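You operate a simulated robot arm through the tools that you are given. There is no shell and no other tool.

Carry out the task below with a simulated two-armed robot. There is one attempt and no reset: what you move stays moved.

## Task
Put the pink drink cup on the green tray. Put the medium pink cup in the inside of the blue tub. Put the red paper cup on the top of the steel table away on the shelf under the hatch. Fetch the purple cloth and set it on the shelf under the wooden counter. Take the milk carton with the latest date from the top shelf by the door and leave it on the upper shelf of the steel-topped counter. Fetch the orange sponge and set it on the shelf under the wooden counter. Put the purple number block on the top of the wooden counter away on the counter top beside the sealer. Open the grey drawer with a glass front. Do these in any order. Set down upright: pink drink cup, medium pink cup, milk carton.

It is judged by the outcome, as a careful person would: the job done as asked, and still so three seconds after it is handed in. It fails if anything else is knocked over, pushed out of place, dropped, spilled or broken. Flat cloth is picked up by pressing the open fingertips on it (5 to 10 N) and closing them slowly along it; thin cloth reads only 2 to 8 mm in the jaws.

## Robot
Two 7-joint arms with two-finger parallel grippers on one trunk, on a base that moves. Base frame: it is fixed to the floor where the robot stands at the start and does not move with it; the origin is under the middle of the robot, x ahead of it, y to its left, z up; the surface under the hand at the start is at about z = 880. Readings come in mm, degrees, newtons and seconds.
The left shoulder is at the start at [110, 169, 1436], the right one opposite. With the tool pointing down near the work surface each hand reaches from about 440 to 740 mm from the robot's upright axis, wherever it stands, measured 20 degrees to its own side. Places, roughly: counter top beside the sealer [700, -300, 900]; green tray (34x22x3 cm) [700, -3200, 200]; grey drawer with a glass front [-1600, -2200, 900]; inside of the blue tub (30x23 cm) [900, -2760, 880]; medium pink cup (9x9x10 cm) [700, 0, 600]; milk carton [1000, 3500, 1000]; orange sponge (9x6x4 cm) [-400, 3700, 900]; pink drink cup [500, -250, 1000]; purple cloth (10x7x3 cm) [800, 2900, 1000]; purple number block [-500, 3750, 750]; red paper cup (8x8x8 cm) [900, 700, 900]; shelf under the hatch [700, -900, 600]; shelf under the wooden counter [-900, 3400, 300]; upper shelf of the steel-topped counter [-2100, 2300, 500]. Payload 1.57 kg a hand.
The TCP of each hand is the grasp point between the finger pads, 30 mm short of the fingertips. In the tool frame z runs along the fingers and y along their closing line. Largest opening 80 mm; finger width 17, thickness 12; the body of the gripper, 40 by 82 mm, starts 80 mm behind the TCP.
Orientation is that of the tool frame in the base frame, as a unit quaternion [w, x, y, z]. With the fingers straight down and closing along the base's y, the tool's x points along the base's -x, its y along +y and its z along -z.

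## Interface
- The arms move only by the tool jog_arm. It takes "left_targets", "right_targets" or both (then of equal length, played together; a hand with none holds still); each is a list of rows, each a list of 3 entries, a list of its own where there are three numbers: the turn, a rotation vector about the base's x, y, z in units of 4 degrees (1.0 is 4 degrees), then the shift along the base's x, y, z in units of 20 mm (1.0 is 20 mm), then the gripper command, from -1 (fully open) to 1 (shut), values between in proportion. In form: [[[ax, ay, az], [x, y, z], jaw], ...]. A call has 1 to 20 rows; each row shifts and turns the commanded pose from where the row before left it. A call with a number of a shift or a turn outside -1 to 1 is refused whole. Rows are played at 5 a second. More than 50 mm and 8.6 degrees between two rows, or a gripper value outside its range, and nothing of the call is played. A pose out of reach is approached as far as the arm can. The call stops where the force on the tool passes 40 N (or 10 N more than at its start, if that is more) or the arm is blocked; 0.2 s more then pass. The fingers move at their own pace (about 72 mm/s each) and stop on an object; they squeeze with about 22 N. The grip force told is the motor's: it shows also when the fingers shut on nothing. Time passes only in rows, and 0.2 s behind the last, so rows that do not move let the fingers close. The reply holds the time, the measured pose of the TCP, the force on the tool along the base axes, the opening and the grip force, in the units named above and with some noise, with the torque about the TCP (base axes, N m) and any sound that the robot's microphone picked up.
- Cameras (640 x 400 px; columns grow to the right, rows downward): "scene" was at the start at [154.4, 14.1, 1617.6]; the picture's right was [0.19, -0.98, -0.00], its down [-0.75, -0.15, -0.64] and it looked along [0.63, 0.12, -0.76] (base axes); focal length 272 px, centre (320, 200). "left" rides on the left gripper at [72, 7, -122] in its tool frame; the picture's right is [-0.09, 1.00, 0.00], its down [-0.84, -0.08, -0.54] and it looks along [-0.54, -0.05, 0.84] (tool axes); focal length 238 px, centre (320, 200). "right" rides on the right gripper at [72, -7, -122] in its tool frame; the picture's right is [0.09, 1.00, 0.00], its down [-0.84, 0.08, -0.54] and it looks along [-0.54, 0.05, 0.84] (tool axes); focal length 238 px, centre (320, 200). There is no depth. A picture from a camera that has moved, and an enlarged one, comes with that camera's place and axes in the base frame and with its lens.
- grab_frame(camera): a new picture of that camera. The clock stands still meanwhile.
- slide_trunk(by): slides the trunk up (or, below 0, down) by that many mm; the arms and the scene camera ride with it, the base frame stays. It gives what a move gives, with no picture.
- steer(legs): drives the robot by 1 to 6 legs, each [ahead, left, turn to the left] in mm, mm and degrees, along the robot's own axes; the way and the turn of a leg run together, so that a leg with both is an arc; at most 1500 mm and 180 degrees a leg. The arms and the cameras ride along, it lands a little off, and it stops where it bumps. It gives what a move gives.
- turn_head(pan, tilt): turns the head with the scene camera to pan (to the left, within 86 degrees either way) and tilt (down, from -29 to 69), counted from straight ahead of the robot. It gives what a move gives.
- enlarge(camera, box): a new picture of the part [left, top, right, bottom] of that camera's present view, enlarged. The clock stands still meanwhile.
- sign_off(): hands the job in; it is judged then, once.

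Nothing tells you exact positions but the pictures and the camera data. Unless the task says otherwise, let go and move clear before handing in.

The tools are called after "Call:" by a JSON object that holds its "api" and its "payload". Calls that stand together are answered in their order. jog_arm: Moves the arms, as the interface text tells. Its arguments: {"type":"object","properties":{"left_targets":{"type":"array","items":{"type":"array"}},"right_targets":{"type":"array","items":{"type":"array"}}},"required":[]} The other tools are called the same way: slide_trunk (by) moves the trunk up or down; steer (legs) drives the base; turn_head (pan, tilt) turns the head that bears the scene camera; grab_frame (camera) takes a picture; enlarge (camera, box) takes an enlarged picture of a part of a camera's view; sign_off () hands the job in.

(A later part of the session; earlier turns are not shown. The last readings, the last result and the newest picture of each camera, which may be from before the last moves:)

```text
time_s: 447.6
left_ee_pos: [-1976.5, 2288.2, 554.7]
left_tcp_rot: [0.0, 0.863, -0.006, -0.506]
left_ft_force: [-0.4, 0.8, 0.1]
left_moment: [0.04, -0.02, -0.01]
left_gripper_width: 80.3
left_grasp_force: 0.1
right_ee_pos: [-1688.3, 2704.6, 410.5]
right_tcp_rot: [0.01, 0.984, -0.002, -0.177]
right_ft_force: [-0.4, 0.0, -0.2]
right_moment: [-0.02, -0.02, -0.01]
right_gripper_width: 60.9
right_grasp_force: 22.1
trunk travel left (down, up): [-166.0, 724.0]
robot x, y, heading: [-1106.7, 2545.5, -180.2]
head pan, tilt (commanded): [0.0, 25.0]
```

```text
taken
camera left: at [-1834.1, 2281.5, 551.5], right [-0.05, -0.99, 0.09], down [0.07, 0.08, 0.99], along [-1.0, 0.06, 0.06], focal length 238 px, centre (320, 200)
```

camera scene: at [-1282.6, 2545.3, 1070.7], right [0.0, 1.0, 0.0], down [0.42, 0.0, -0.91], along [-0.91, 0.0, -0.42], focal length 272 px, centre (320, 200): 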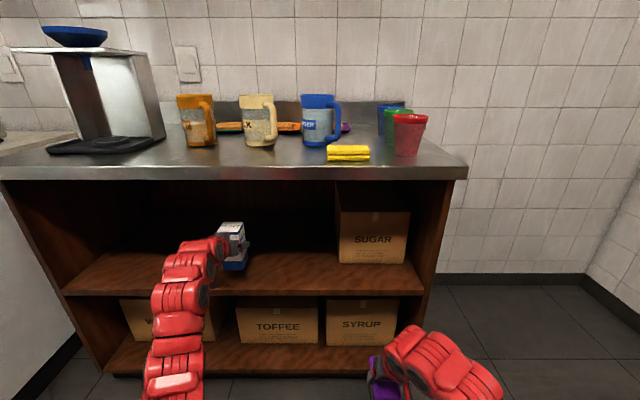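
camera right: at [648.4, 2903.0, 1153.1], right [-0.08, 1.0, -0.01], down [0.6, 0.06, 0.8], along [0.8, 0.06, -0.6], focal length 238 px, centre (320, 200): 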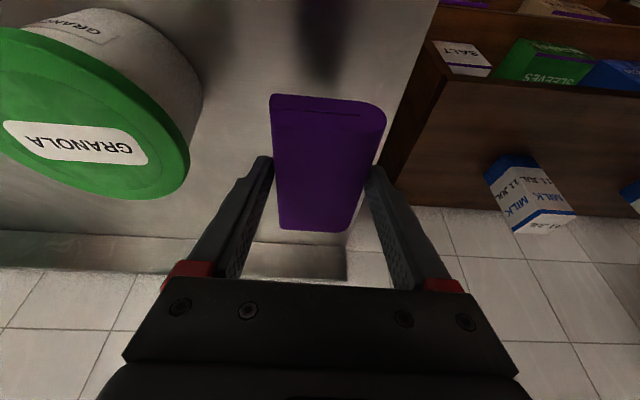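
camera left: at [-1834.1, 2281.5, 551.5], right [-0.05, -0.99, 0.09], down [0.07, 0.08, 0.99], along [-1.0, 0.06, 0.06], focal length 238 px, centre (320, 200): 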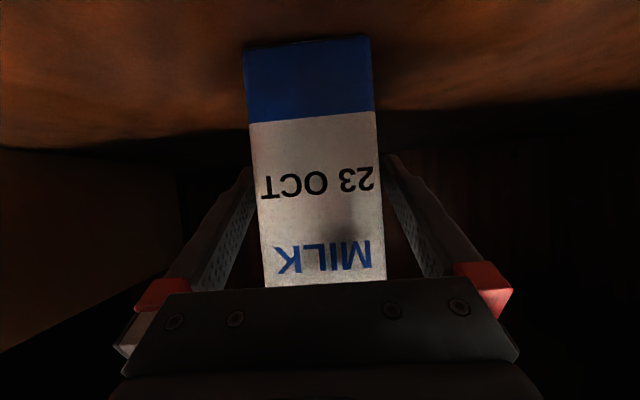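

Released, standing upright. Retracting the left hand straight out.

Call:
{"api": "jog_arm", "payload": {"left_targets": [[[0, 0, 0], [0.4, 0, 0.1], -1], [[0, 0, 0], [0.8, 0, 0.2], -1], [[0, 0, 0], [0.9, 0, 0.3], -1], [[0, 0, 0], [0.9, 0, 0.3], -1], [[0, 0, 0], [0.9, 0, 0.3], -1], [[0, 0, 0], [0.9, 0, 0.3], -1], [[0, 0, 0], [0.9, 0, 0.3], -1], [[0, 0, 0], [0.9, 0, 0.3], -1], [[0, 0, 0], [0.9, 0, 0.3], -1], [[0, 0, 0], [0.9, 0, 0.3], -1], [[0, 0, 0], [0.9, 0, 0], -1], [[0, 0, 0], [0.9, 0, 0], -1]]}}

Call:
{"api": "grab_frame", "payload": {"camera": "scene"}}

```text
time_s: 450.1
left_ee_pos: [-1772.3, 2289.1, 608.3]
left_tcp_rot: [0.001, 0.862, -0.005, -0.507]
left_ft_force: [0.3, 0.4, 0.0]
left_moment: [-0.02, 0.0, 0.03]
left_gripper_width: 80.0
left_grasp_force: 0.1
right_ee_pos: [-1687.5, 2704.3, 410.3]
right_tcp_rot: [0.011, 0.984, -0.002, -0.178]
right_ft_force: [0.7, 0.5, 0.1]
right_moment: [0.0, -0.01, -0.02]
right_gripper_width: 61.0
right_grasp_force: 22.0
trunk travel left (down, up): [-166.0, 724.0]
robot x, y, heading: [-1110.2, 2547.9, -179.8]
head pan, tilt (commanded): [0.0, 25.0]
```

```text
taken
camera scene: at [-1281.9, 2545.5, 1070.9], right [0.0, 1.0, 0.0], down [0.42, 0.0, -0.91], along [-0.91, 0.0, -0.42], focal length 272 px, centre (320, 200)
```

scene: 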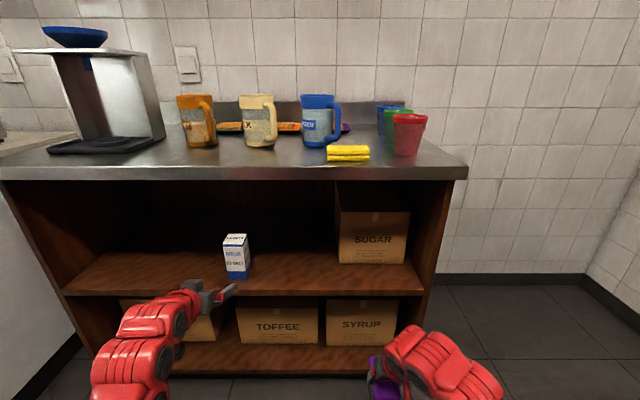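

Milk carton is in place and upright. Now tucking the left arm (tool down, closer in) before taking the cloth to the wooden counter.

Call:
{"api": "jog_arm", "payload": {"left_targets": [[[0, -1, 0], [0.8, 0, 0], -1], [[0, -1, 0], [0.8, 0, 0], -1], [[0, -1, 0], [0.8, 0, 0], -1], [[0, -1, 0], [0.8, 0, 0], -1], [[0, -1, 0], [0.8, 0, 0], -1], [[0, -1, 0], [0.8, 0, 0], -1], [[0, -1, 0], [0.8, 0, 0], -1], [[0, -1, 0], [0.8, 0, 0], -1], [[0, -1, 0], [0.8, 0, -0.5], -1], [[0, -1, 0], [0.8, 0, -0.5], -1], [[0, -1, 0], [0.8, 0, -0.5], -1], [[0, -1, 0], [0.8, 0, -0.5], -1]]}}

Call:
{"api": "steer", "payload": {"legs": [[-560, 0, 0], [0, 150, 0]]}}

Call:
{"api": "steer", "payload": {"legs": [[0, 0, -90]]}}

Call:
{"api": "turn_head", "payload": {"pan": 0, "tilt": 20}}

Call:
{"api": "grab_frame", "payload": {"camera": "scene"}}

```text
time_s: 452.8
left_ee_pos: [-1543.2, 2291.4, 531.8]
left_tcp_rot: [-0.007, 0.993, -0.002, -0.115]
left_ft_force: [0.7, 0.4, -0.4]
left_moment: [0.0, -0.01, 0.01]
left_gripper_width: 80.1
left_grasp_force: 0.0
left hand out of reach, approached as far as the arm can: row 9, 10, 11, 12
right_ee_pos: [-1687.5, 2705.5, 410.3]
right_tcp_rot: [0.011, 0.984, -0.002, -0.178]
right_ft_force: [-0.6, -0.1, -0.9]
right_moment: [0.01, 0.0, 0.01]
right_gripper_width: 61.3
right_grasp_force: 22.2
trunk travel left (down, up): [-166.0, 724.0]
robot x, y, heading: [-1107.0, 2545.8, -179.8]
head pan, tilt (commanded): [0.0, 25.0]
```

```text
time_s: 456.9
left_ee_pos: [-987.9, 2142.4, 532.9]
left_tcp_rot: [-0.006, 0.993, -0.002, -0.116]
left_ft_force: [-0.5, -0.2, -0.4]
left_moment: [-0.01, -0.04, -0.01]
left_gripper_width: 80.0
left_grasp_force: 0.0
right_ee_pos: [-1131.5, 2552.5, 410.4]
right_tcp_rot: [0.01, 0.984, -0.001, -0.177]
right_ft_force: [0.4, 0.1, -0.6]
right_moment: [-0.02, -0.01, 0.0]
right_gripper_width: 61.0
right_grasp_force: 22.4
trunk travel left (down, up): [-166.0, 724.0]
robot x, y, heading: [-551.4, 2395.7, -180.1]
head pan, tilt (commanded): [0.0, 25.0]
```

```text
time_s: 461.1
left_ee_pos: [-809.4, 2830.1, 533.1]
left_tcp_rot: [-0.087, 0.703, -0.701, -0.078]
left_ft_force: [-0.3, -0.3, 0.3]
left_moment: [-0.02, -0.01, -0.01]
left_gripper_width: 80.2
left_grasp_force: 0.0
right_ee_pos: [-399.4, 2977.0, 410.9]
right_tcp_rot: [-0.117, 0.697, -0.694, -0.133]
right_ft_force: [-0.2, 0.4, -1.5]
right_moment: [-0.01, 0.02, -0.01]
right_gripper_width: 61.1
right_grasp_force: 21.5
trunk travel left (down, up): [-166.0, 724.0]
robot x, y, heading: [-550.2, 2397.2, 90.5]
head pan, tilt (commanded): [0.0, 25.0]
```

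```text
time_s: 461.8
left_ee_pos: [-810.6, 2829.9, 532.8]
left_tcp_rot: [-0.085, 0.704, -0.701, -0.078]
left_ft_force: [-0.2, 0.1, -0.6]
left_moment: [0.03, 0.03, -0.01]
left_gripper_width: 79.8
left_grasp_force: 0.1
right_ee_pos: [-398.2, 2977.4, 410.4]
right_tcp_rot: [-0.116, 0.699, -0.693, -0.133]
right_ft_force: [-0.2, -0.4, -0.6]
right_moment: [-0.02, -0.02, 0.01]
right_gripper_width: 61.0
right_grasp_force: 22.1
trunk travel left (down, up): [-166.0, 724.0]
robot x, y, heading: [-552.8, 2393.6, 90.4]
head pan, tilt (commanded): [0.0, 20.0]
```

```text
taken
camera scene: at [-554.8, 2568.8, 1078.9], right [1.0, 0.01, 0.0], down [0.0, -0.34, -0.94], along [-0.01, 0.94, -0.34], focal length 272 px, centre (320, 200)
```

scene: 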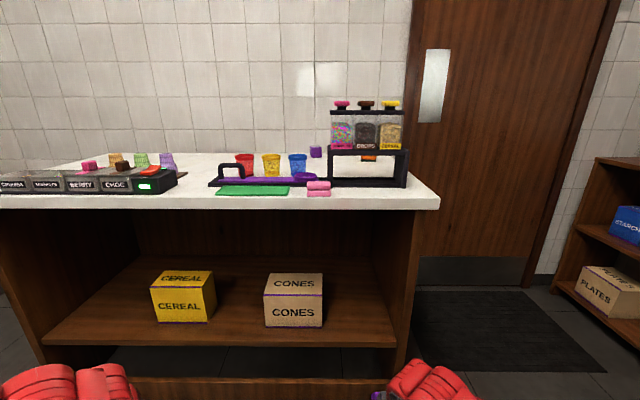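

The right end of the shelf (x −550…−310) is free. Driving forward 200 and extending the cloth hand in.

Call:
{"api": "steer", "payload": {"legs": [[200, 0, 0]]}}

Call:
{"api": "jog_arm", "payload": {"right_targets": [[[0, 0, 0], [0, 0.8, 0], 1], [[0, 0, 0], [0, 0.8, 0], 1], [[0, 0, 0], [-0.2, 0.8, 0], 1], [[0, 0, 0], [-0.2, 0.8, 0], 1], [[0, 0, 0], [-0.2, 0.8, 0], 1], [[0, 0, 0], [-0.2, 0.8, 0], 1], [[0, 0, 0], [0, 0.8, 0], 1]]}}

Call:
{"api": "turn_head", "payload": {"pan": -5, "tilt": 35}}

Call:
{"api": "grab_frame", "payload": {"camera": "scene"}}

Call:
{"api": "grab_frame", "payload": {"camera": "right"}}

```text
time_s: 463.4
left_ee_pos: [-812.0, 3033.3, 532.1]
left_tcp_rot: [-0.086, 0.703, -0.701, -0.078]
left_ft_force: [0.1, 0.5, 0.6]
left_moment: [-0.04, 0.0, -0.01]
left_gripper_width: 79.9
left_grasp_force: 0.0
right_ee_pos: [-400.9, 3180.8, 410.0]
right_tcp_rot: [-0.118, 0.698, -0.694, -0.133]
right_ft_force: [-0.1, -0.6, -0.2]
right_moment: [-0.01, 0.02, -0.02]
right_gripper_width: 61.0
right_grasp_force: 21.8
trunk travel left (down, up): [-166.0, 724.0]
robot x, y, heading: [-548.8, 2598.4, 90.5]
head pan, tilt (commanded): [0.0, 20.0]
```

```text
time_s: 465.0
left_ee_pos: [-812.0, 3034.1, 532.4]
left_tcp_rot: [-0.086, 0.704, -0.7, -0.078]
left_ft_force: [0.4, 0.7, -0.4]
left_moment: [-0.03, 0.01, -0.02]
left_gripper_width: 79.9
left_grasp_force: 0.1
right_ee_pos: [-417.3, 3293.1, 410.4]
right_tcp_rot: [-0.118, 0.697, -0.695, -0.132]
right_ft_force: [0.0, 0.6, 0.1]
right_moment: [0.03, -0.04, 0.02]
right_gripper_width: 61.0
right_grasp_force: 21.4
trunk travel left (down, up): [-166.0, 724.0]
robot x, y, heading: [-553.1, 2601.2, 90.3]
head pan, tilt (commanded): [0.0, 20.0]
```

```text
time_s: 465.8
left_ee_pos: [-812.3, 3032.7, 533.1]
left_tcp_rot: [-0.086, 0.704, -0.7, -0.078]
left_ft_force: [0.4, 0.1, 0.3]
left_moment: [0.02, -0.01, -0.04]
left_gripper_width: 80.1
left_grasp_force: 0.1
right_ee_pos: [-417.4, 3292.4, 410.9]
right_tcp_rot: [-0.118, 0.698, -0.693, -0.134]
right_ft_force: [-0.2, -0.7, -0.8]
right_moment: [-0.02, -0.02, 0.0]
right_gripper_width: 61.1
right_grasp_force: 21.8
trunk travel left (down, up): [-166.0, 724.0]
robot x, y, heading: [-553.7, 2596.6, 90.5]
head pan, tilt (commanded): [-5.0, 35.0]
```

```text
taken
camera scene: at [-549.1, 2767.1, 1055.1], right [1.0, -0.08, 0.0], down [-0.04, -0.57, -0.82], along [0.06, 0.82, -0.57], focal length 272 px, centre (320, 200)
```

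scene: 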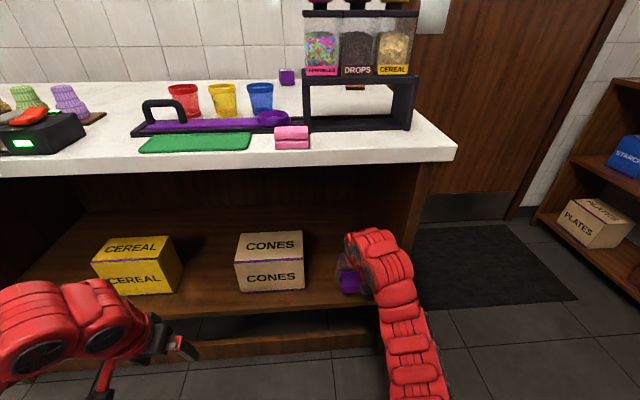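

```text
taken
camera right: at [-406.5, 3182.6, 499.7], right [-1.0, -0.1, -0.01], down [-0.07, 0.59, 0.8], along [-0.07, 0.8, -0.6], focal length 238 px, centre (320, 200)
```

right: 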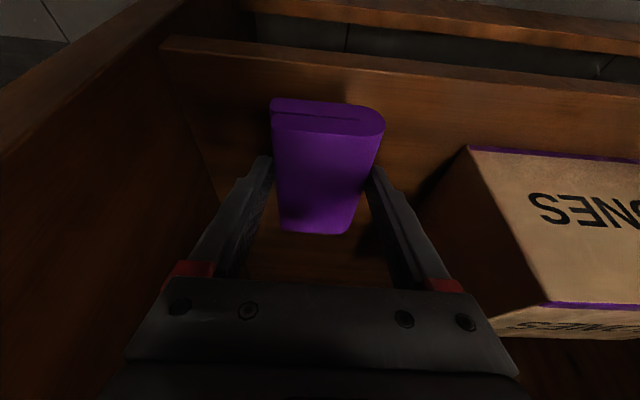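

Cloth needs to go ~60 mm further in. Nudging the base forward and lowering gently.

Call:
{"api": "steer", "payload": {"legs": [[65, 0, 0]]}}

Call:
{"api": "jog_arm", "payload": {"right_targets": [[[0, 0, 0], [0, 0, -0.5], 1], [[0, 0, 0], [0, 0, -0.5], 1]]}}

Call:
{"api": "grab_frame", "payload": {"camera": "right"}}

```text
time_s: 466.8
left_ee_pos: [-813.0, 3097.6, 533.9]
left_tcp_rot: [-0.086, 0.704, -0.7, -0.078]
left_ft_force: [0.2, 0.5, 0.2]
left_moment: [0.01, 0.02, -0.01]
left_gripper_width: 79.8
left_grasp_force: 0.1
right_ee_pos: [-417.0, 3357.2, 411.2]
right_tcp_rot: [-0.117, 0.698, -0.694, -0.133]
right_ft_force: [-0.4, 0.0, -0.8]
right_moment: [0.01, 0.02, 0.02]
right_gripper_width: 60.7
right_grasp_force: 22.2
trunk travel left (down, up): [-166.0, 724.0]
robot x, y, heading: [-555.2, 2664.5, 90.8]
head pan, tilt (commanded): [-5.0, 35.0]
```

```text
time_s: 467.4
left_ee_pos: [-813.1, 3097.8, 532.1]
left_tcp_rot: [-0.085, 0.704, -0.7, -0.078]
left_ft_force: [0.9, -0.6, 0.8]
left_moment: [-0.02, 0.0, -0.04]
left_gripper_width: 80.2
left_grasp_force: 0.2
right_ee_pos: [-417.1, 3356.9, 391.7]
right_tcp_rot: [-0.117, 0.698, -0.694, -0.132]
right_ft_force: [-0.3, 0.2, -0.2]
right_moment: [0.0, -0.01, 0.03]
right_gripper_width: 61.0
right_grasp_force: 21.6
trunk travel left (down, up): [-166.0, 724.0]
robot x, y, heading: [-554.5, 2664.4, 90.6]
head pan, tilt (commanded): [-5.0, 35.0]
```

```text
taken
camera right: at [-408.0, 3247.6, 479.2], right [-1.0, -0.1, -0.01], down [-0.07, 0.6, 0.8], along [-0.07, 0.8, -0.6], focal length 238 px, centre (320, 200)
```

right: 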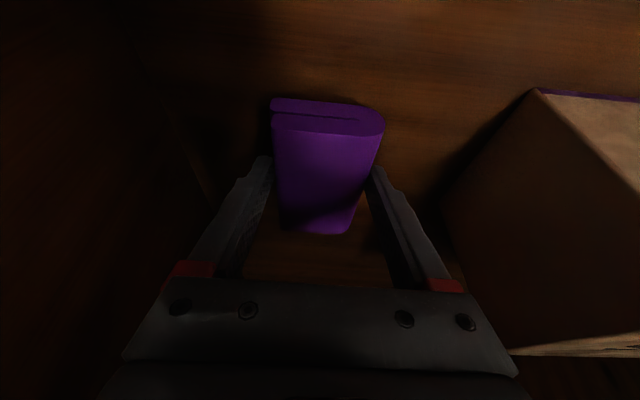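

Call:
{"api": "jog_arm", "payload": {"right_targets": [[[0, 0, 0], [0, 0, -0.4], 1], [[0, 0, 0], [0, 0, -0.3], 1]]}}

Call:
{"api": "jog_arm", "payload": {"right_targets": [[[0, 0, 0], [0, 0, -0.3], 1]]}}

```text
time_s: 467.9
left_ee_pos: [-813.0, 3097.6, 533.8]
left_tcp_rot: [-0.086, 0.704, -0.701, -0.077]
left_ft_force: [0.0, 0.7, 0.0]
left_moment: [-0.02, 0.0, 0.02]
left_gripper_width: 80.3
left_grasp_force: 0.0
right_ee_pos: [-417.3, 3358.3, 376.3]
right_tcp_rot: [-0.118, 0.698, -0.694, -0.132]
right_ft_force: [-0.2, -0.3, 0.4]
right_moment: [0.01, -0.01, -0.01]
right_gripper_width: 61.0
right_grasp_force: 22.4
trunk travel left (down, up): [-166.0, 724.0]
robot x, y, heading: [-554.9, 2665.8, 90.6]
head pan, tilt (commanded): [-5.0, 35.0]
```

```text
time_s: 468.4
left_ee_pos: [-813.7, 3098.6, 533.2]
left_tcp_rot: [-0.086, 0.704, -0.7, -0.078]
left_ft_force: [-0.5, -0.1, -0.1]
left_moment: [0.0, -0.02, 0.0]
left_gripper_width: 80.1
left_grasp_force: 0.0
right_ee_pos: [-418.0, 3356.8, 370.4]
right_tcp_rot: [-0.118, 0.697, -0.695, -0.132]
right_ft_force: [-0.1, -0.7, -0.4]
right_moment: [-0.03, 0.0, 0.01]
right_gripper_width: 61.0
right_grasp_force: 22.0
trunk travel left (down, up): [-166.0, 724.0]
robot x, y, heading: [-556.6, 2660.3, 90.6]
head pan, tilt (commanded): [-5.0, 35.0]
```

Call:
{"api": "jog_arm", "payload": {"right_targets": [[[0, 0, 0], [0, 0, -0.3], 1]]}}

Call:
{"api": "jog_arm", "payload": {"right_targets": [[[0, 0, 0], [0, 0, -0.3], 1]]}}

Call:
{"api": "grab_frame", "payload": {"camera": "right"}}

```text
time_s: 468.8
left_ee_pos: [-813.0, 3098.8, 532.5]
left_tcp_rot: [-0.086, 0.704, -0.701, -0.078]
left_ft_force: [-0.7, -0.1, -0.1]
left_moment: [0.02, 0.0, 0.03]
left_gripper_width: 80.1
left_grasp_force: 0.0
right_ee_pos: [-417.4, 3358.5, 365.0]
right_tcp_rot: [-0.117, 0.698, -0.694, -0.133]
right_ft_force: [-0.4, 0.4, 0.1]
right_moment: [-0.02, -0.03, -0.02]
right_gripper_width: 61.1
right_grasp_force: 22.2
trunk travel left (down, up): [-166.0, 724.0]
robot x, y, heading: [-553.5, 2666.2, 90.5]
head pan, tilt (commanded): [-5.0, 35.0]
```

```text
time_s: 469.1
left_ee_pos: [-812.6, 3099.0, 533.1]
left_tcp_rot: [-0.086, 0.704, -0.7, -0.078]
left_ft_force: [0.7, 0.1, 0.2]
left_moment: [0.0, -0.02, 0.01]
left_gripper_width: 80.1
left_grasp_force: 0.0
right_ee_pos: [-417.3, 3358.1, 359.5]
right_tcp_rot: [-0.119, 0.697, -0.694, -0.133]
right_ft_force: [1.0, 0.3, 4.1]
right_moment: [-0.17, -0.16, 0.0]
right_gripper_width: 61.0
right_grasp_force: 22.3
trunk travel left (down, up): [-166.0, 724.0]
robot x, y, heading: [-553.7, 2660.3, 90.6]
head pan, tilt (commanded): [-5.0, 35.0]
```

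```text
taken
camera right: at [-407.2, 3248.1, 447.7], right [-1.0, -0.1, -0.01], down [-0.07, 0.59, 0.8], along [-0.07, 0.8, -0.6], focal length 238 px, centre (320, 200)
```

right: 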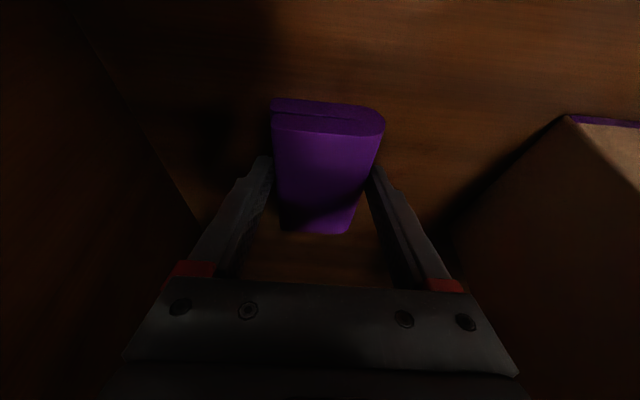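

Contact with the shelf. Releasing the cloth and lifting the hand off.

Call:
{"api": "jog_arm", "payload": {"right_targets": [[[0, 0, 0], [0, 0, 0.05], -0.55], [[0, 0, 0], [0, 0, 0], -0.65], [[0, 0, 0], [0, 0, 0], -0.8], [[0, 0, 0], [0, 0, 0], -1], [[0, 0, 0], [0, 0, 0], -1]]}}

Call:
{"api": "jog_arm", "payload": {"right_targets": [[[0, 0, 0], [0, 0, 0.3], -1], [[0, 0, 0], [0, 0, 0.6], -1], [[0, 0, 0], [0, -0.3, 0.8], -1], [[0, 0, 0], [0, -0.8, 0.8], -1], [[0, 0, 0], [0, -0.9, 0.3], -1], [[0, 0, 0], [0, -0.9, 0], -1], [[0, 0, 0], [0, -0.9, 0], -1], [[0, 0, 0], [0, -0.9, 0], -1], [[0, 0, 0], [0, -0.9, 0], -1]]}}

Call:
{"api": "grab_frame", "payload": {"camera": "right"}}

Call:
{"api": "grab_frame", "payload": {"camera": "scene"}}

```text
time_s: 470.4
left_ee_pos: [-812.8, 3099.0, 532.8]
left_tcp_rot: [-0.087, 0.704, -0.701, -0.077]
left_ft_force: [-0.4, 0.2, -0.7]
left_moment: [0.02, 0.0, -0.01]
left_gripper_width: 80.0
left_grasp_force: 0.0
right_ee_pos: [-416.8, 3358.8, 359.6]
right_tcp_rot: [-0.118, 0.698, -0.694, -0.133]
right_ft_force: [-0.5, -0.3, -0.3]
right_moment: [0.03, 0.01, -0.02]
right_gripper_width: 80.0
right_grasp_force: 0.0
trunk travel left (down, up): [-166.0, 724.0]
robot x, y, heading: [-554.4, 2662.6, 90.7]
head pan, tilt (commanded): [-5.0, 35.0]
```

```text
time_s: 472.4
left_ee_pos: [-814.1, 3097.3, 533.1]
left_tcp_rot: [-0.086, 0.705, -0.7, -0.078]
left_ft_force: [0.5, 0.0, 0.4]
left_moment: [0.0, -0.01, 0.01]
left_gripper_width: 80.0
left_grasp_force: 0.0
right_ee_pos: [-417.6, 3245.1, 417.5]
right_tcp_rot: [-0.117, 0.698, -0.694, -0.133]
right_ft_force: [-0.2, -0.3, -0.2]
right_moment: [0.0, 0.02, -0.01]
right_gripper_width: 79.8
right_grasp_force: 0.2
trunk travel left (down, up): [-166.0, 724.0]
robot x, y, heading: [-550.0, 2667.1, 90.6]
head pan, tilt (commanded): [-5.0, 35.0]
```

```text
taken
camera right: at [-406.2, 3135.1, 505.4], right [-1.0, -0.1, -0.01], down [-0.07, 0.6, 0.8], along [-0.07, 0.8, -0.6], focal length 238 px, centre (320, 200)
```

right: 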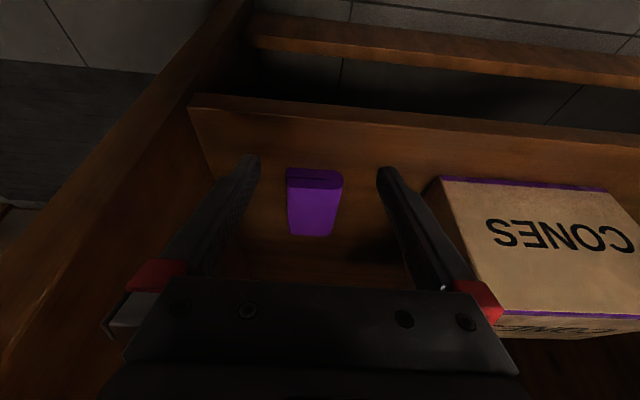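

```text
taken
camera scene: at [-549.9, 2831.7, 1055.1], right [1.0, -0.08, 0.0], down [-0.04, -0.57, -0.82], along [0.06, 0.82, -0.57], focal length 272 px, centre (320, 200)
```

scene: 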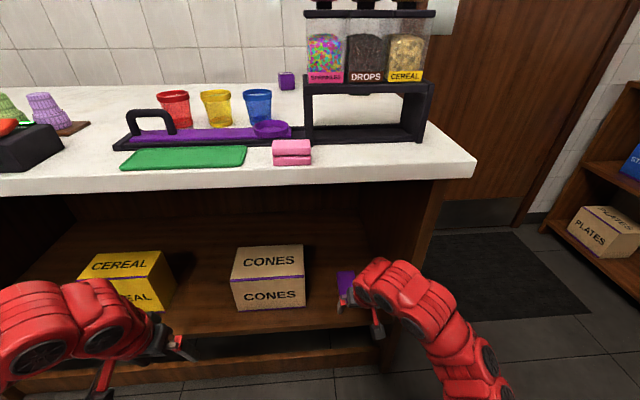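

The cloth lies on the shelf. Now the sponge and block: I'll back out, raise the trunk, and go round to the right end of the wooden counter, by the door.

Call:
{"api": "steer", "payload": {"legs": [[-260, 0, 0]]}}

Call:
{"api": "slide_trunk", "payload": {"by": 400}}

Call:
{"api": "slide_trunk", "payload": {"by": 300}}

Call:
{"api": "steer", "payload": {"legs": [[0, 0, -0.6], [0, -735, 0]]}}

```text
time_s: 474.2
left_ee_pos: [-809.6, 2836.2, 533.7]
left_tcp_rot: [-0.086, 0.704, -0.701, -0.078]
left_ft_force: [0.8, 0.5, -0.2]
left_moment: [-0.01, 0.01, -0.01]
left_gripper_width: 80.0
left_grasp_force: 0.0
right_ee_pos: [-414.1, 2984.4, 417.4]
right_tcp_rot: [-0.118, 0.697, -0.694, -0.132]
right_ft_force: [-0.5, -0.3, 0.4]
right_moment: [-0.01, 0.0, 0.02]
right_gripper_width: 80.0
right_grasp_force: 0.0
trunk travel left (down, up): [-166.0, 724.0]
robot x, y, heading: [-549.3, 2401.8, 90.6]
head pan, tilt (commanded): [-5.0, 35.0]
```

```text
time_s: 478.1
left_ee_pos: [-810.7, 2838.1, 932.9]
left_tcp_rot: [-0.086, 0.704, -0.7, -0.078]
left_ft_force: [1.0, -0.5, -0.2]
left_moment: [0.01, -0.02, 0.0]
left_gripper_width: 80.0
left_grasp_force: 0.0
right_ee_pos: [-413.6, 2983.5, 817.2]
right_tcp_rot: [-0.117, 0.698, -0.694, -0.134]
right_ft_force: [-0.3, 0.4, -0.2]
right_moment: [0.02, -0.03, -0.04]
right_gripper_width: 79.6
right_grasp_force: 0.0
trunk travel left (down, up): [-566.0, 324.0]
robot x, y, heading: [-549.6, 2407.3, 90.7]
head pan, tilt (commanded): [-5.0, 35.0]
```

```text
time_s: 481.1
left_ee_pos: [-809.6, 2836.6, 1233.3]
left_tcp_rot: [-0.086, 0.704, -0.701, -0.078]
left_ft_force: [0.0, 0.5, -0.3]
left_moment: [0.01, 0.02, 0.02]
left_gripper_width: 80.0
left_grasp_force: 0.1
right_ee_pos: [-413.3, 2984.4, 1117.2]
right_tcp_rot: [-0.117, 0.697, -0.694, -0.133]
right_ft_force: [-1.3, -0.8, 0.8]
right_moment: [-0.01, 0.0, -0.03]
right_gripper_width: 80.2
right_grasp_force: 0.1
trunk travel left (down, up): [-866.0, 24.0]
robot x, y, heading: [-553.5, 2403.5, 90.5]
head pan, tilt (commanded): [-5.0, 35.0]
```

```text
time_s: 485.4
left_ee_pos: [-64.2, 2838.7, 1233.2]
left_tcp_rot: [0.087, -0.697, 0.707, 0.078]
left_ft_force: [-1.0, 0.2, 0.9]
left_moment: [0.0, 0.0, -0.01]
left_gripper_width: 80.1
left_grasp_force: 0.1
right_ee_pos: [335.1, 2977.5, 1117.2]
right_tcp_rot: [0.12, -0.691, 0.7, 0.131]
right_ft_force: [-0.4, -0.4, -0.2]
right_moment: [0.01, 0.01, 0.0]
right_gripper_width: 79.9
right_grasp_force: 0.1
trunk travel left (down, up): [-866.0, 24.0]
robot x, y, heading: [187.7, 2396.1, 89.8]
head pan, tilt (commanded): [-5.0, 35.0]
```

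Call:
{"api": "steer", "payload": {"legs": [[675, 0, 0]]}}

Call:
{"api": "jog_arm", "payload": {"right_targets": [[[0, 0, 0], [0, 0.3, 1], -1], [[0, 0, 0], [0, 0.3, 1], -1], [[0, 0, 0], [0, 0.3, 1], -1], [[0, 0, 0], [0, 0, 1], -1]]}}

Call:
{"api": "turn_head", "payload": {"pan": 50, "tilt": 40}}

Call:
{"api": "grab_frame", "payload": {"camera": "scene"}}

```text
time_s: 489.1
left_ee_pos: [-52.9, 3516.3, 1233.1]
left_tcp_rot: [0.087, -0.695, 0.71, 0.077]
left_ft_force: [0.1, 0.4, 0.1]
left_moment: [0.0, -0.01, 0.01]
left_gripper_width: 80.0
left_grasp_force: 0.0
right_ee_pos: [347.5, 3653.7, 1117.5]
right_tcp_rot: [0.12, -0.689, 0.703, 0.131]
right_ft_force: [0.9, 0.1, 0.4]
right_moment: [0.01, 0.0, -0.03]
right_gripper_width: 80.2
right_grasp_force: 0.1
trunk travel left (down, up): [-866.0, 24.0]
robot x, y, heading: [193.2, 3078.1, 89.3]
head pan, tilt (commanded): [-5.0, 35.0]
```

```text
time_s: 490.1
left_ee_pos: [-51.9, 3516.9, 1233.2]
left_tcp_rot: [0.087, -0.695, 0.709, 0.077]
left_ft_force: [0.9, 0.5, 0.5]
left_moment: [0.0, 0.0, 0.07]
left_gripper_width: 80.0
left_grasp_force: 0.1
right_ee_pos: [349.2, 3671.6, 1186.7]
right_tcp_rot: [0.119, -0.69, 0.701, 0.134]
right_ft_force: [-0.2, -0.7, 0.3]
right_moment: [0.04, 0.03, -0.01]
right_gripper_width: 80.1
right_grasp_force: 0.1
right hand out of reach, approached as far as the arm can: row 4
trunk travel left (down, up): [-866.0, 24.0]
robot x, y, heading: [191.1, 3074.0, 89.1]
head pan, tilt (commanded): [-5.0, 35.0]
```

```text
time_s: 491.4
left_ee_pos: [-52.3, 3516.1, 1233.2]
left_tcp_rot: [0.087, -0.695, 0.71, 0.077]
left_ft_force: [-0.2, -0.1, 0.1]
left_moment: [-0.02, -0.05, 0.01]
left_gripper_width: 79.9
left_grasp_force: 0.1
right_ee_pos: [348.4, 3673.1, 1187.2]
right_tcp_rot: [0.119, -0.69, 0.701, 0.135]
right_ft_force: [-0.3, 0.6, 0.4]
right_moment: [0.0, 0.03, -0.02]
right_gripper_width: 80.2
right_grasp_force: 0.0
trunk travel left (down, up): [-866.0, 24.0]
robot x, y, heading: [197.2, 3075.1, 89.1]
head pan, tilt (commanded): [50.0, 40.0]
```

```text
taken
camera scene: at [130.5, 3211.8, 1747.5], right [0.65, 0.76, 0.0], down [0.49, -0.42, -0.77], along [-0.58, 0.5, -0.64], focal length 272 px, centre (320, 200)
```

scene: 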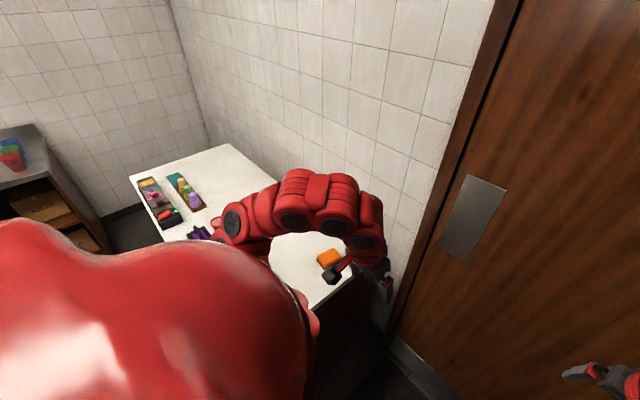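

Call:
{"api": "steer", "payload": {"legs": [[0, 0, 61]]}}

Call:
{"api": "turn_head", "payload": {"pan": 0, "tilt": 40}}

Call:
{"api": "grab_frame", "payload": {"camera": "scene"}}

```text
time_s: 494.5
left_ee_pos: [-309.0, 3073.1, 1232.3]
left_tcp_rot: [-0.036, 0.959, -0.258, -0.111]
left_ft_force: [-0.2, -0.8, -0.1]
left_moment: [-0.02, 0.03, -0.04]
left_gripper_width: 80.0
left_grasp_force: 0.0
right_ee_pos: [-252.8, 3498.8, 1186.3]
right_tcp_rot: [-0.035, 0.95, -0.255, -0.176]
right_ft_force: [-0.3, 0.3, 0.9]
right_moment: [-0.01, -0.02, 0.01]
right_gripper_width: 79.9
right_grasp_force: 0.1
trunk travel left (down, up): [-866.0, 24.0]
robot x, y, heading: [198.1, 3076.6, 150.4]
head pan, tilt (commanded): [50.0, 40.0]
```

```text
time_s: 495.6
left_ee_pos: [-310.0, 3072.7, 1232.7]
left_tcp_rot: [-0.036, 0.959, -0.257, -0.111]
left_ft_force: [-0.7, 0.5, 0.3]
left_moment: [0.01, -0.02, 0.01]
left_gripper_width: 79.6
left_grasp_force: 0.0
right_ee_pos: [-252.4, 3499.3, 1187.7]
right_tcp_rot: [-0.035, 0.95, -0.255, -0.175]
right_ft_force: [-0.2, 0.5, 0.4]
right_moment: [0.01, -0.04, 0.01]
right_gripper_width: 80.1
right_grasp_force: 0.0
trunk travel left (down, up): [-866.0, 24.0]
robot x, y, heading: [193.6, 3079.0, 150.2]
head pan, tilt (commanded): [0.0, 40.0]
```

```text
taken
camera scene: at [50.1, 3158.0, 1747.5], right [0.5, 0.87, 0.0], down [0.56, -0.32, -0.77], along [-0.66, 0.38, -0.64], focal length 272 px, centre (320, 200)
```

scene: 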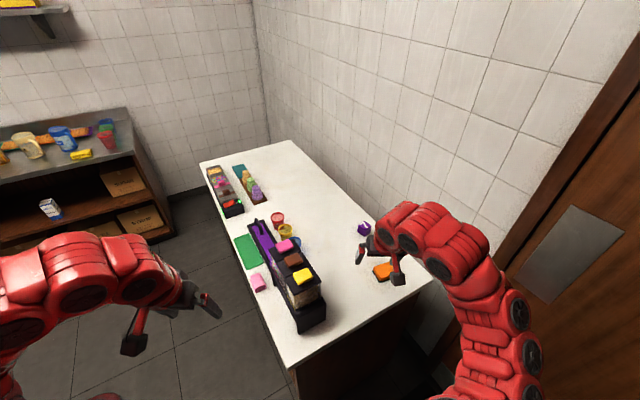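

Call:
{"api": "enlarge", "payload": {"camera": "scene", "box": [330, 200, 450, 300]}}

Call:
{"api": "grab_frame", "payload": {"camera": "right"}}

```text
4.00 times, centred on (390, 250) of scene
camera zoom: at [50.1, 3158.0, 1747.5], right [0.5, 0.87, 0.0], down [0.56, -0.32, -0.77], along [-0.66, 0.38, -0.64], focal length 1086 px, centre (40, 0)
```

zoom: 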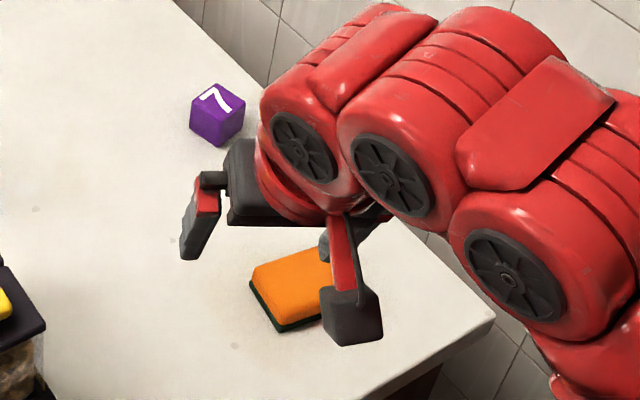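

```text
taken
camera right: at [-151.8, 3451.6, 1274.8], right [-0.42, -0.91, -0.01], down [-0.54, 0.24, 0.8], along [-0.73, 0.34, -0.59], focal length 238 px, centre (320, 200)
```

right: 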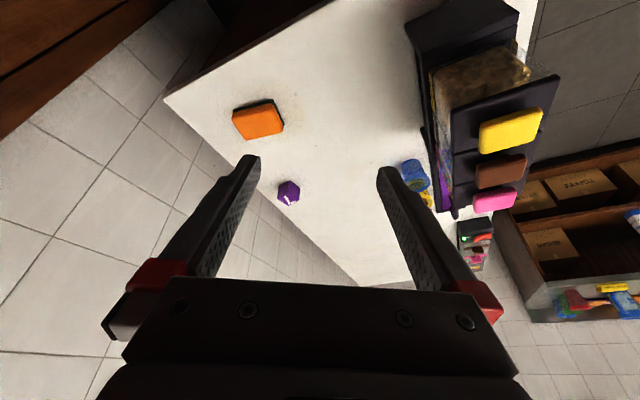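

Sponge (long side along y) at ≈[−351, 3679], purple block "7" at ≈[−588, 3754]. I'll move the base up alongside the counter end.

Call:
{"api": "steer", "payload": {"legs": [[121, -221, 0]]}}

Call:
{"api": "grab_frame", "payload": {"camera": "scene"}}

Call:
{"api": "grab_frame", "payload": {"camera": "right"}}

```text
time_s: 497.5
left_ee_pos: [-307.5, 3322.9, 1233.8]
left_tcp_rot: [-0.035, 0.959, -0.257, -0.111]
left_ft_force: [0.1, 0.7, 0.1]
left_moment: [0.0, -0.01, 0.0]
left_gripper_width: 80.0
left_grasp_force: 0.0
right_ee_pos: [-251.1, 3749.8, 1188.6]
right_tcp_rot: [-0.035, 0.951, -0.253, -0.176]
right_ft_force: [0.4, 0.2, -0.3]
right_moment: [-0.01, -0.02, 0.0]
right_gripper_width: 80.2
right_grasp_force: 0.0
trunk travel left (down, up): [-866.0, 24.0]
robot x, y, heading: [194.1, 3330.4, 150.3]
head pan, tilt (commanded): [0.0, 40.0]
```

```text
taken
camera scene: at [52.6, 3409.6, 1747.6], right [0.49, 0.87, 0.0], down [0.56, -0.32, -0.77], along [-0.67, 0.38, -0.64], focal length 272 px, centre (320, 200)
```

scene: 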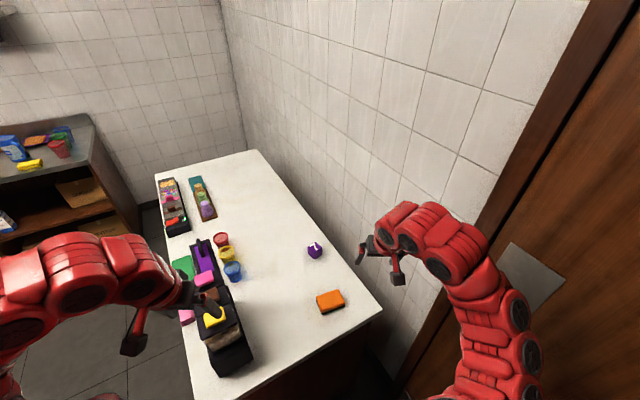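

```text
taken
camera right: at [-150.4, 3702.7, 1275.1], right [-0.42, -0.91, -0.01], down [-0.54, 0.24, 0.8], along [-0.73, 0.34, -0.59], focal length 238 px, centre (320, 200)
```

right: 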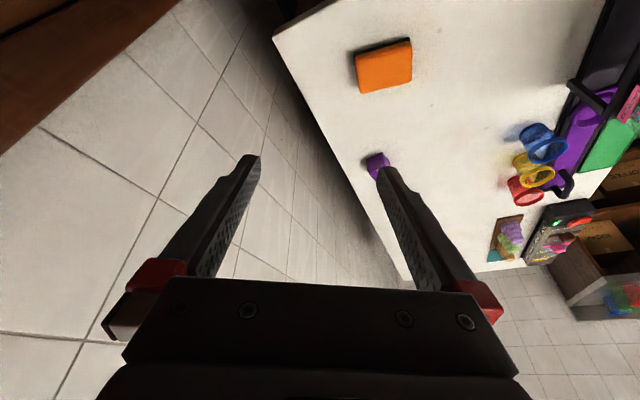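

Call:
{"api": "enlarge", "payload": {"camera": "scene", "box": [290, 230, 360, 325]}}

```text
4.21 times, centred on (325, 278) of scene
camera zoom: at [52.6, 3409.6, 1747.6], right [0.49, 0.87, 0.0], down [0.56, -0.32, -0.77], along [-0.67, 0.38, -0.64], focal length 1144 px, centre (299, -126)
```

zoom: 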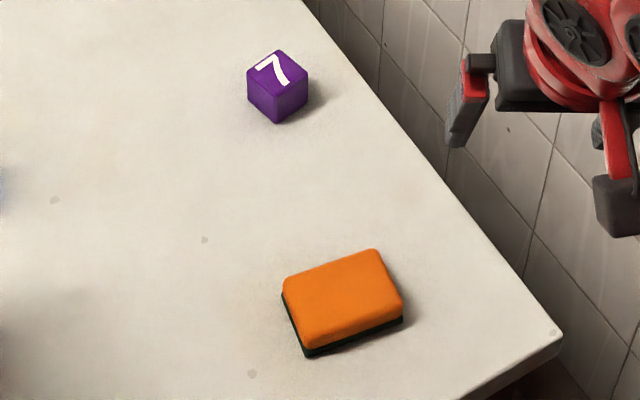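

The block is a ~42 mm cube rotated ~15°, the sponge's 60 mm side lies along x. Turning to heading 180 and shifting a little toward the wall for better reach.

Call:
{"api": "steer", "payload": {"legs": [[0, 0, 29.7], [0, -85, 0]]}}

Call:
{"api": "grab_frame", "payload": {"camera": "scene"}}

Call:
{"api": "grab_frame", "payload": {"camera": "right"}}

```text
time_s: 500.0
left_ee_pos: [-238.0, 3156.5, 1232.9]
left_tcp_rot: [-0.007, 0.993, 0.001, -0.116]
left_ft_force: [0.1, 0.4, -0.6]
left_moment: [0.03, 0.0, 0.01]
left_gripper_width: 79.9
left_grasp_force: 0.1
right_ee_pos: [-402.2, 3553.7, 1187.4]
right_tcp_rot: [0.012, 0.984, 0.002, -0.178]
right_ft_force: [-0.7, -0.5, 0.4]
right_moment: [0.0, 0.0, 0.0]
right_gripper_width: 79.9
right_grasp_force: 0.1
trunk travel left (down, up): [-866.0, 24.0]
robot x, y, heading: [195.7, 3416.5, -179.5]
head pan, tilt (commanded): [0.0, 40.0]
```

```text
taken
camera scene: at [30.7, 3411.3, 1747.5], right [-0.01, 1.0, 0.0], down [0.64, 0.01, -0.77], along [-0.77, 0.0, -0.64], focal length 272 px, centre (320, 200)
```

scene: 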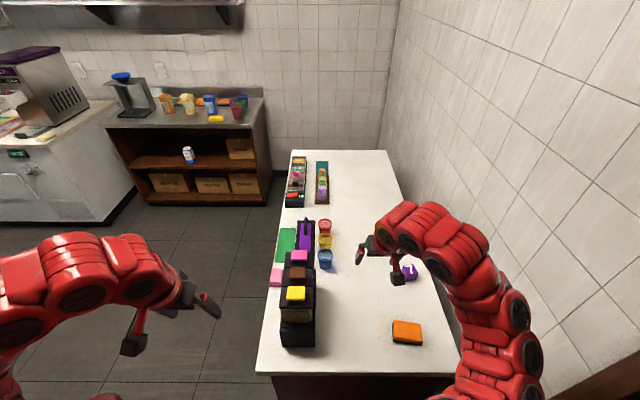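

```text
taken
camera right: at [-290.9, 3562.9, 1275.0], right [0.09, -1.0, -0.01], down [-0.59, -0.06, 0.8], along [-0.8, -0.07, -0.6], focal length 238 px, centre (320, 200)
```

right: 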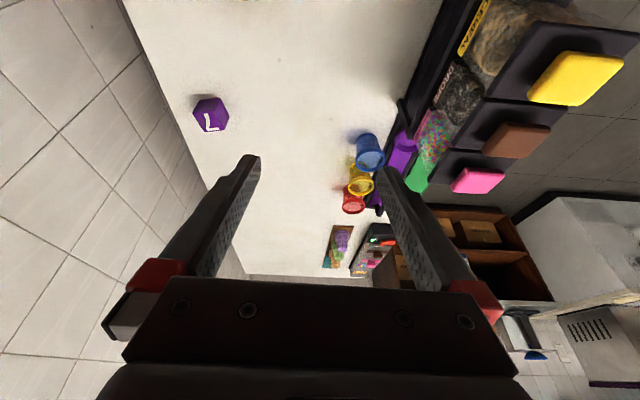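

Moving the right hand out over the block (less steep), and the left hand clear of the counter corner.

Call:
{"api": "jog_arm", "payload": {"right_targets": [[[0, 0.5, 0], [-0.5, 0.84, 0], -1], [[0, 0.5, 0], [-0.66, 0.84, 0], -1], [[0, 0.5, 0], [-0.66, 0.84, 0], -1], [[0, 0.5, 0], [-0.66, 0.84, 0], -1], [[0, 0.5, 0], [-0.66, 0.84, 0], -1], [[0, 0.5, 0], [-0.66, 0.84, 0], -1], [[0, 0.5, 0], [-0.66, 0.84, 0], -1], [[0, 0.5, 0], [-0.66, 0.84, 0], -1], [[0, 0.5, 0], [-0.66, 0.84, 0], -1], [[0, 0, 0], [-0.66, 0.84, 0], -1], [[0, 0, 0], [-0.66, 0.84, 0], -1], [[0, 0, 0], [-0.66, 0.84, 0], -1]], "left_targets": [[[0, 0, 0], [0, -1, 0], -1], [[0, 0, 0], [0, -1, 0], -1], [[0, 0, 0], [0, -1, 0], -1], [[0, 0, 0], [0, -1, 0], -1], [[0, 0, 0], [0, -1, 0], -1], [[0, 0, 0], [0, 0, 0], -1], [[0, 0, 0], [0, 0, 0], -1], [[0, 0, 0], [0, 0, 0], -1], [[0, 0, 0], [0, 0, 0], -1], [[0, 0, 0], [0, 0, 0], -1], [[0, 0, 0], [0, 0, 0], -1], [[0, 0, 0], [0, 0, 0], -1]]}}

Call:
{"api": "grab_frame", "payload": {"camera": "right"}}

```text
time_s: 502.6
left_ee_pos: [-221.5, 3066.5, 1215.3]
left_tcp_rot: [-0.006, 0.993, 0.001, -0.119]
left_ft_force: [0.3, -0.4, 0.0]
left_moment: [-0.01, 0.03, 0.02]
left_gripper_width: 80.0
left_grasp_force: 0.1
left hand out of reach, approached as far as the arm can: row 2, 3, 4, 5
right_ee_pos: [-557.5, 3756.4, 1189.0]
right_tcp_rot: [0.013, 0.943, 0.005, -0.331]
right_ft_force: [0.6, -0.5, -0.4]
right_moment: [0.05, 0.0, -0.02]
right_gripper_width: 80.2
right_grasp_force: 0.0
trunk travel left (down, up): [-866.0, 24.0]
robot x, y, heading: [198.2, 3414.2, -179.5]
head pan, tilt (commanded): [0.0, 40.0]
```

```text
taken
camera right: at [-424.6, 3766.7, 1237.6], right [0.09, -1.0, -0.04], down [-0.31, -0.06, 0.95], along [-0.95, -0.07, -0.32], focal length 238 px, centre (320, 200)
```

right: 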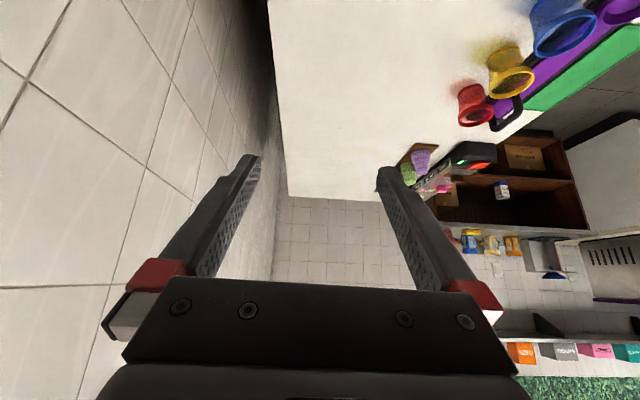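

Call:
{"api": "slide_trunk", "payload": {"by": -200}}

Call:
{"api": "grab_frame", "payload": {"camera": "right"}}

```text
time_s: 504.8
left_ee_pos: [-218.8, 3065.6, 1016.9]
left_tcp_rot: [-0.006, 0.993, 0.001, -0.119]
left_ft_force: [-0.8, 0.6, 0.2]
left_moment: [0.02, -0.02, -0.01]
left_gripper_width: 80.1
left_grasp_force: 0.1
right_ee_pos: [-556.8, 3758.2, 987.9]
right_tcp_rot: [0.012, 0.944, 0.004, -0.331]
right_ft_force: [-0.2, -0.9, -0.3]
right_moment: [0.02, 0.02, -0.01]
right_gripper_width: 79.9
right_grasp_force: 0.2
trunk travel left (down, up): [-666.0, 224.0]
robot x, y, heading: [200.2, 3416.8, -179.4]
head pan, tilt (commanded): [0.0, 40.0]
```

```text
taken
camera right: at [-423.7, 3766.4, 1037.6], right [0.09, -1.0, -0.04], down [-0.31, -0.06, 0.95], along [-0.95, -0.07, -0.32], focal length 238 px, centre (320, 200)
```

right: 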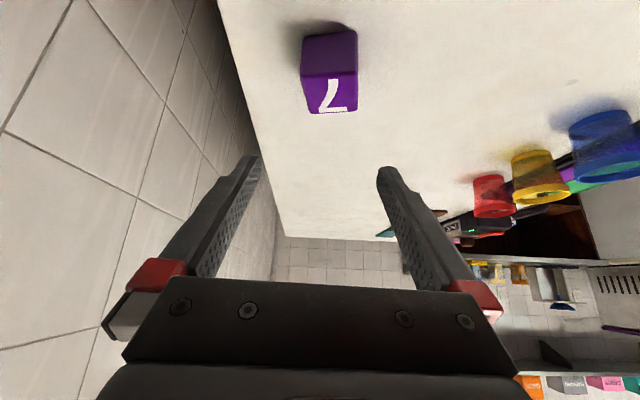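

Block is centred below the fingers. Descending around it.

Call:
{"api": "jog_arm", "payload": {"right_targets": [[[0, 0, 0], [-0.3, -0.05, -0.9], -1], [[0, 0, 0], [-0.3, -0.05, -0.9], -1], [[0, 0, 0], [-0.3, -0.05, -0.9], -1], [[0, 0, 0], [-0.3, -0.05, -0.9], -1], [[0, 0, 0], [-0.3, -0.05, -0.9], -1]]}}

Call:
{"api": "grab_frame", "payload": {"camera": "right"}}

```text
time_s: 506.0
left_ee_pos: [-219.8, 3065.8, 1016.8]
left_tcp_rot: [-0.006, 0.993, 0.0, -0.118]
left_ft_force: [-0.5, -0.6, -0.5]
left_moment: [-0.04, -0.03, -0.03]
left_gripper_width: 79.9
left_grasp_force: 0.0
right_ee_pos: [-587.6, 3752.4, 897.9]
right_tcp_rot: [0.012, 0.944, 0.004, -0.33]
right_ft_force: [-0.5, -0.1, 0.4]
right_moment: [0.03, 0.02, 0.0]
right_gripper_width: 80.2
right_grasp_force: 0.1
trunk travel left (down, up): [-666.0, 224.0]
robot x, y, heading: [199.2, 3415.5, -179.5]
head pan, tilt (commanded): [0.0, 40.0]
```

```text
taken
camera right: at [-453.9, 3760.6, 946.1], right [0.09, -1.0, -0.04], down [-0.32, -0.06, 0.95], along [-0.94, -0.07, -0.32], focal length 238 px, centre (320, 200)
```

right: 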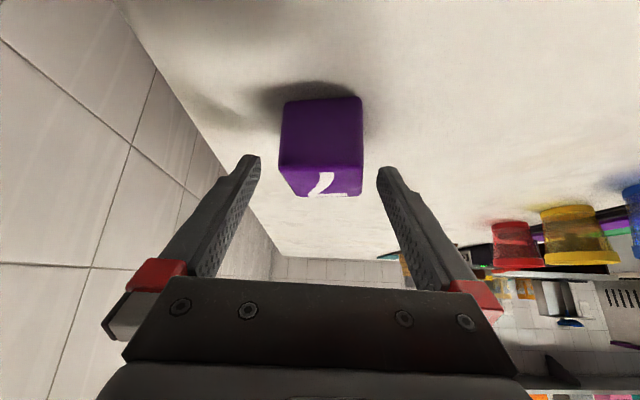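

Call:
{"api": "jog_arm", "payload": {"right_targets": [[[0, 0, 0], [-0.1, 0, -0.5], -1], [[0, 0, 0], [-0.1, 0, -0.4], -1], [[0, 0, 0], [0, 0, -0.2], -1]]}}

```text
time_s: 506.8
left_ee_pos: [-218.8, 3065.7, 1016.8]
left_tcp_rot: [-0.006, 0.993, 0.001, -0.119]
left_ft_force: [0.0, -0.3, 0.6]
left_moment: [0.01, 0.02, 0.0]
left_gripper_width: 80.0
left_grasp_force: 0.1
right_ee_pos: [-590.3, 3750.7, 878.7]
right_tcp_rot: [0.012, 0.942, 0.004, -0.334]
right_ft_force: [-1.1, 0.6, 14.2]
right_moment: [0.61, 0.2, -0.05]
right_gripper_width: 79.9
right_grasp_force: 0.0
trunk travel left (down, up): [-666.0, 224.0]
robot x, y, heading: [195.5, 3415.4, -179.5]
head pan, tilt (commanded): [0.0, 40.0]
```

Fingertips touched the counter (z≈850). Raising slightly and closing on the block.

Call:
{"api": "jog_arm", "payload": {"right_targets": [[[0, 0, 0], [0, 0, 0.3], -1], [[0, 0, 0], [0, 0, 0], -0.5], [[0, 0, 0], [0, 0, 0], -0.2], [[0, 0, 0], [0, 0, 0], 0.1], [[0, 0, 0], [0, 0, 0], 0.4], [[0, 0, 0], [0, 0, 0], 0.6]]}}

Call:
{"api": "grab_frame", "payload": {"camera": "right"}}

```text
time_s: 508.2
left_ee_pos: [-219.6, 3065.8, 1015.8]
left_tcp_rot: [-0.005, 0.993, 0.001, -0.118]
left_ft_force: [-0.3, -0.3, 0.6]
left_moment: [0.02, -0.01, 0.03]
left_gripper_width: 79.8
left_grasp_force: 0.0
right_ee_pos: [-589.6, 3751.0, 882.4]
right_tcp_rot: [0.011, 0.944, 0.004, -0.33]
right_ft_force: [-0.2, 0.8, 0.9]
right_moment: [-0.01, -0.01, 0.0]
right_gripper_width: 44.4
right_grasp_force: 21.8
trunk travel left (down, up): [-666.0, 224.0]
robot x, y, heading: [194.9, 3416.5, -179.4]
head pan, tilt (commanded): [0.0, 40.0]
```

```text
taken
camera right: at [-457.4, 3760.2, 930.8], right [0.09, -1.0, -0.04], down [-0.31, -0.06, 0.95], along [-0.95, -0.07, -0.32], focal length 238 px, centre (320, 200)
```

right: 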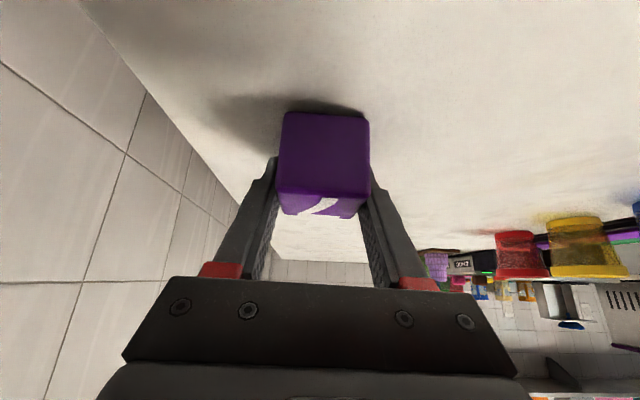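

Block gripped (44 mm). Lifting.

Call:
{"api": "jog_arm", "payload": {"right_targets": [[[0, 0, 0], [0, 0, 0.4], 0.6], [[0, 0, 0], [0, 0, 0.8], 0.6], [[0, 0, 0], [0.2, 0, 0.9], 0.6], [[0, 0, 0], [0.2, 0, 0.9], 0.6], [[0, 0, 0], [0.2, 0, 0.9], 0.6], [[0, 0, 0], [0.2, 0, 0.9], 0.6]]}}

Call:
{"api": "grab_frame", "payload": {"camera": "right"}}

Call:
{"api": "grab_frame", "payload": {"camera": "scene"}}

```text
time_s: 509.6
left_ee_pos: [-219.5, 3066.5, 1015.8]
left_tcp_rot: [-0.006, 0.993, 0.0, -0.119]
left_ft_force: [0.8, -0.1, 0.5]
left_moment: [0.02, 0.05, 0.01]
left_gripper_width: 80.1
left_grasp_force: 0.0
right_ee_pos: [-572.1, 3751.6, 978.9]
right_tcp_rot: [0.011, 0.944, 0.003, -0.33]
right_ft_force: [-0.6, -1.0, -0.2]
right_moment: [-0.02, 0.01, -0.02]
right_gripper_width: 44.4
right_grasp_force: 22.2
trunk travel left (down, up): [-666.0, 224.0]
robot x, y, heading: [197.2, 3409.3, -179.5]
head pan, tilt (commanded): [0.0, 40.0]
```

```text
taken
camera right: at [-439.3, 3762.5, 1027.4], right [0.09, -1.0, -0.04], down [-0.31, -0.06, 0.95], along [-0.95, -0.07, -0.32], focal length 238 px, centre (320, 200)
```

right: 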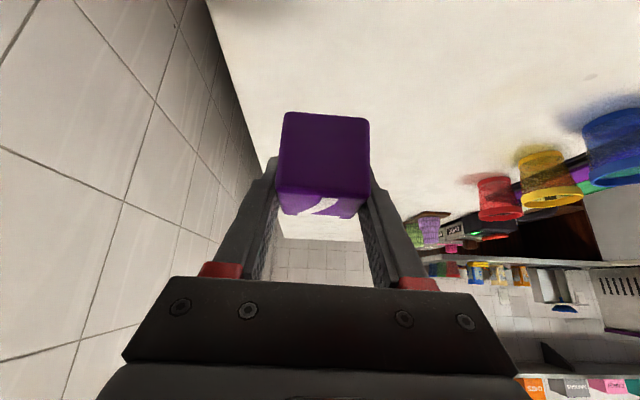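

```text
taken
camera scene: at [30.9, 3413.8, 1547.6], right [-0.01, 1.0, 0.0], down [0.64, 0.0, -0.77], along [-0.77, -0.01, -0.64], focal length 272 px, centre (320, 200)
```

scene: 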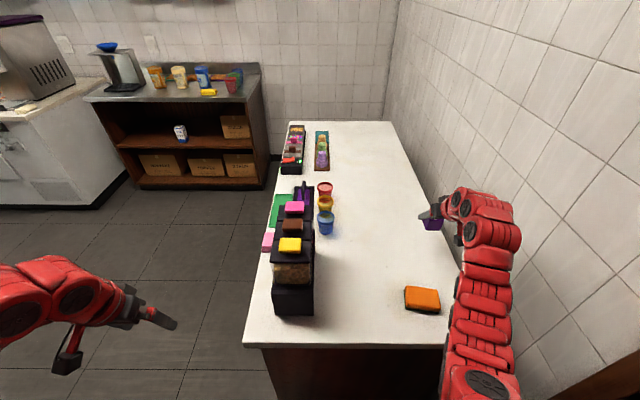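

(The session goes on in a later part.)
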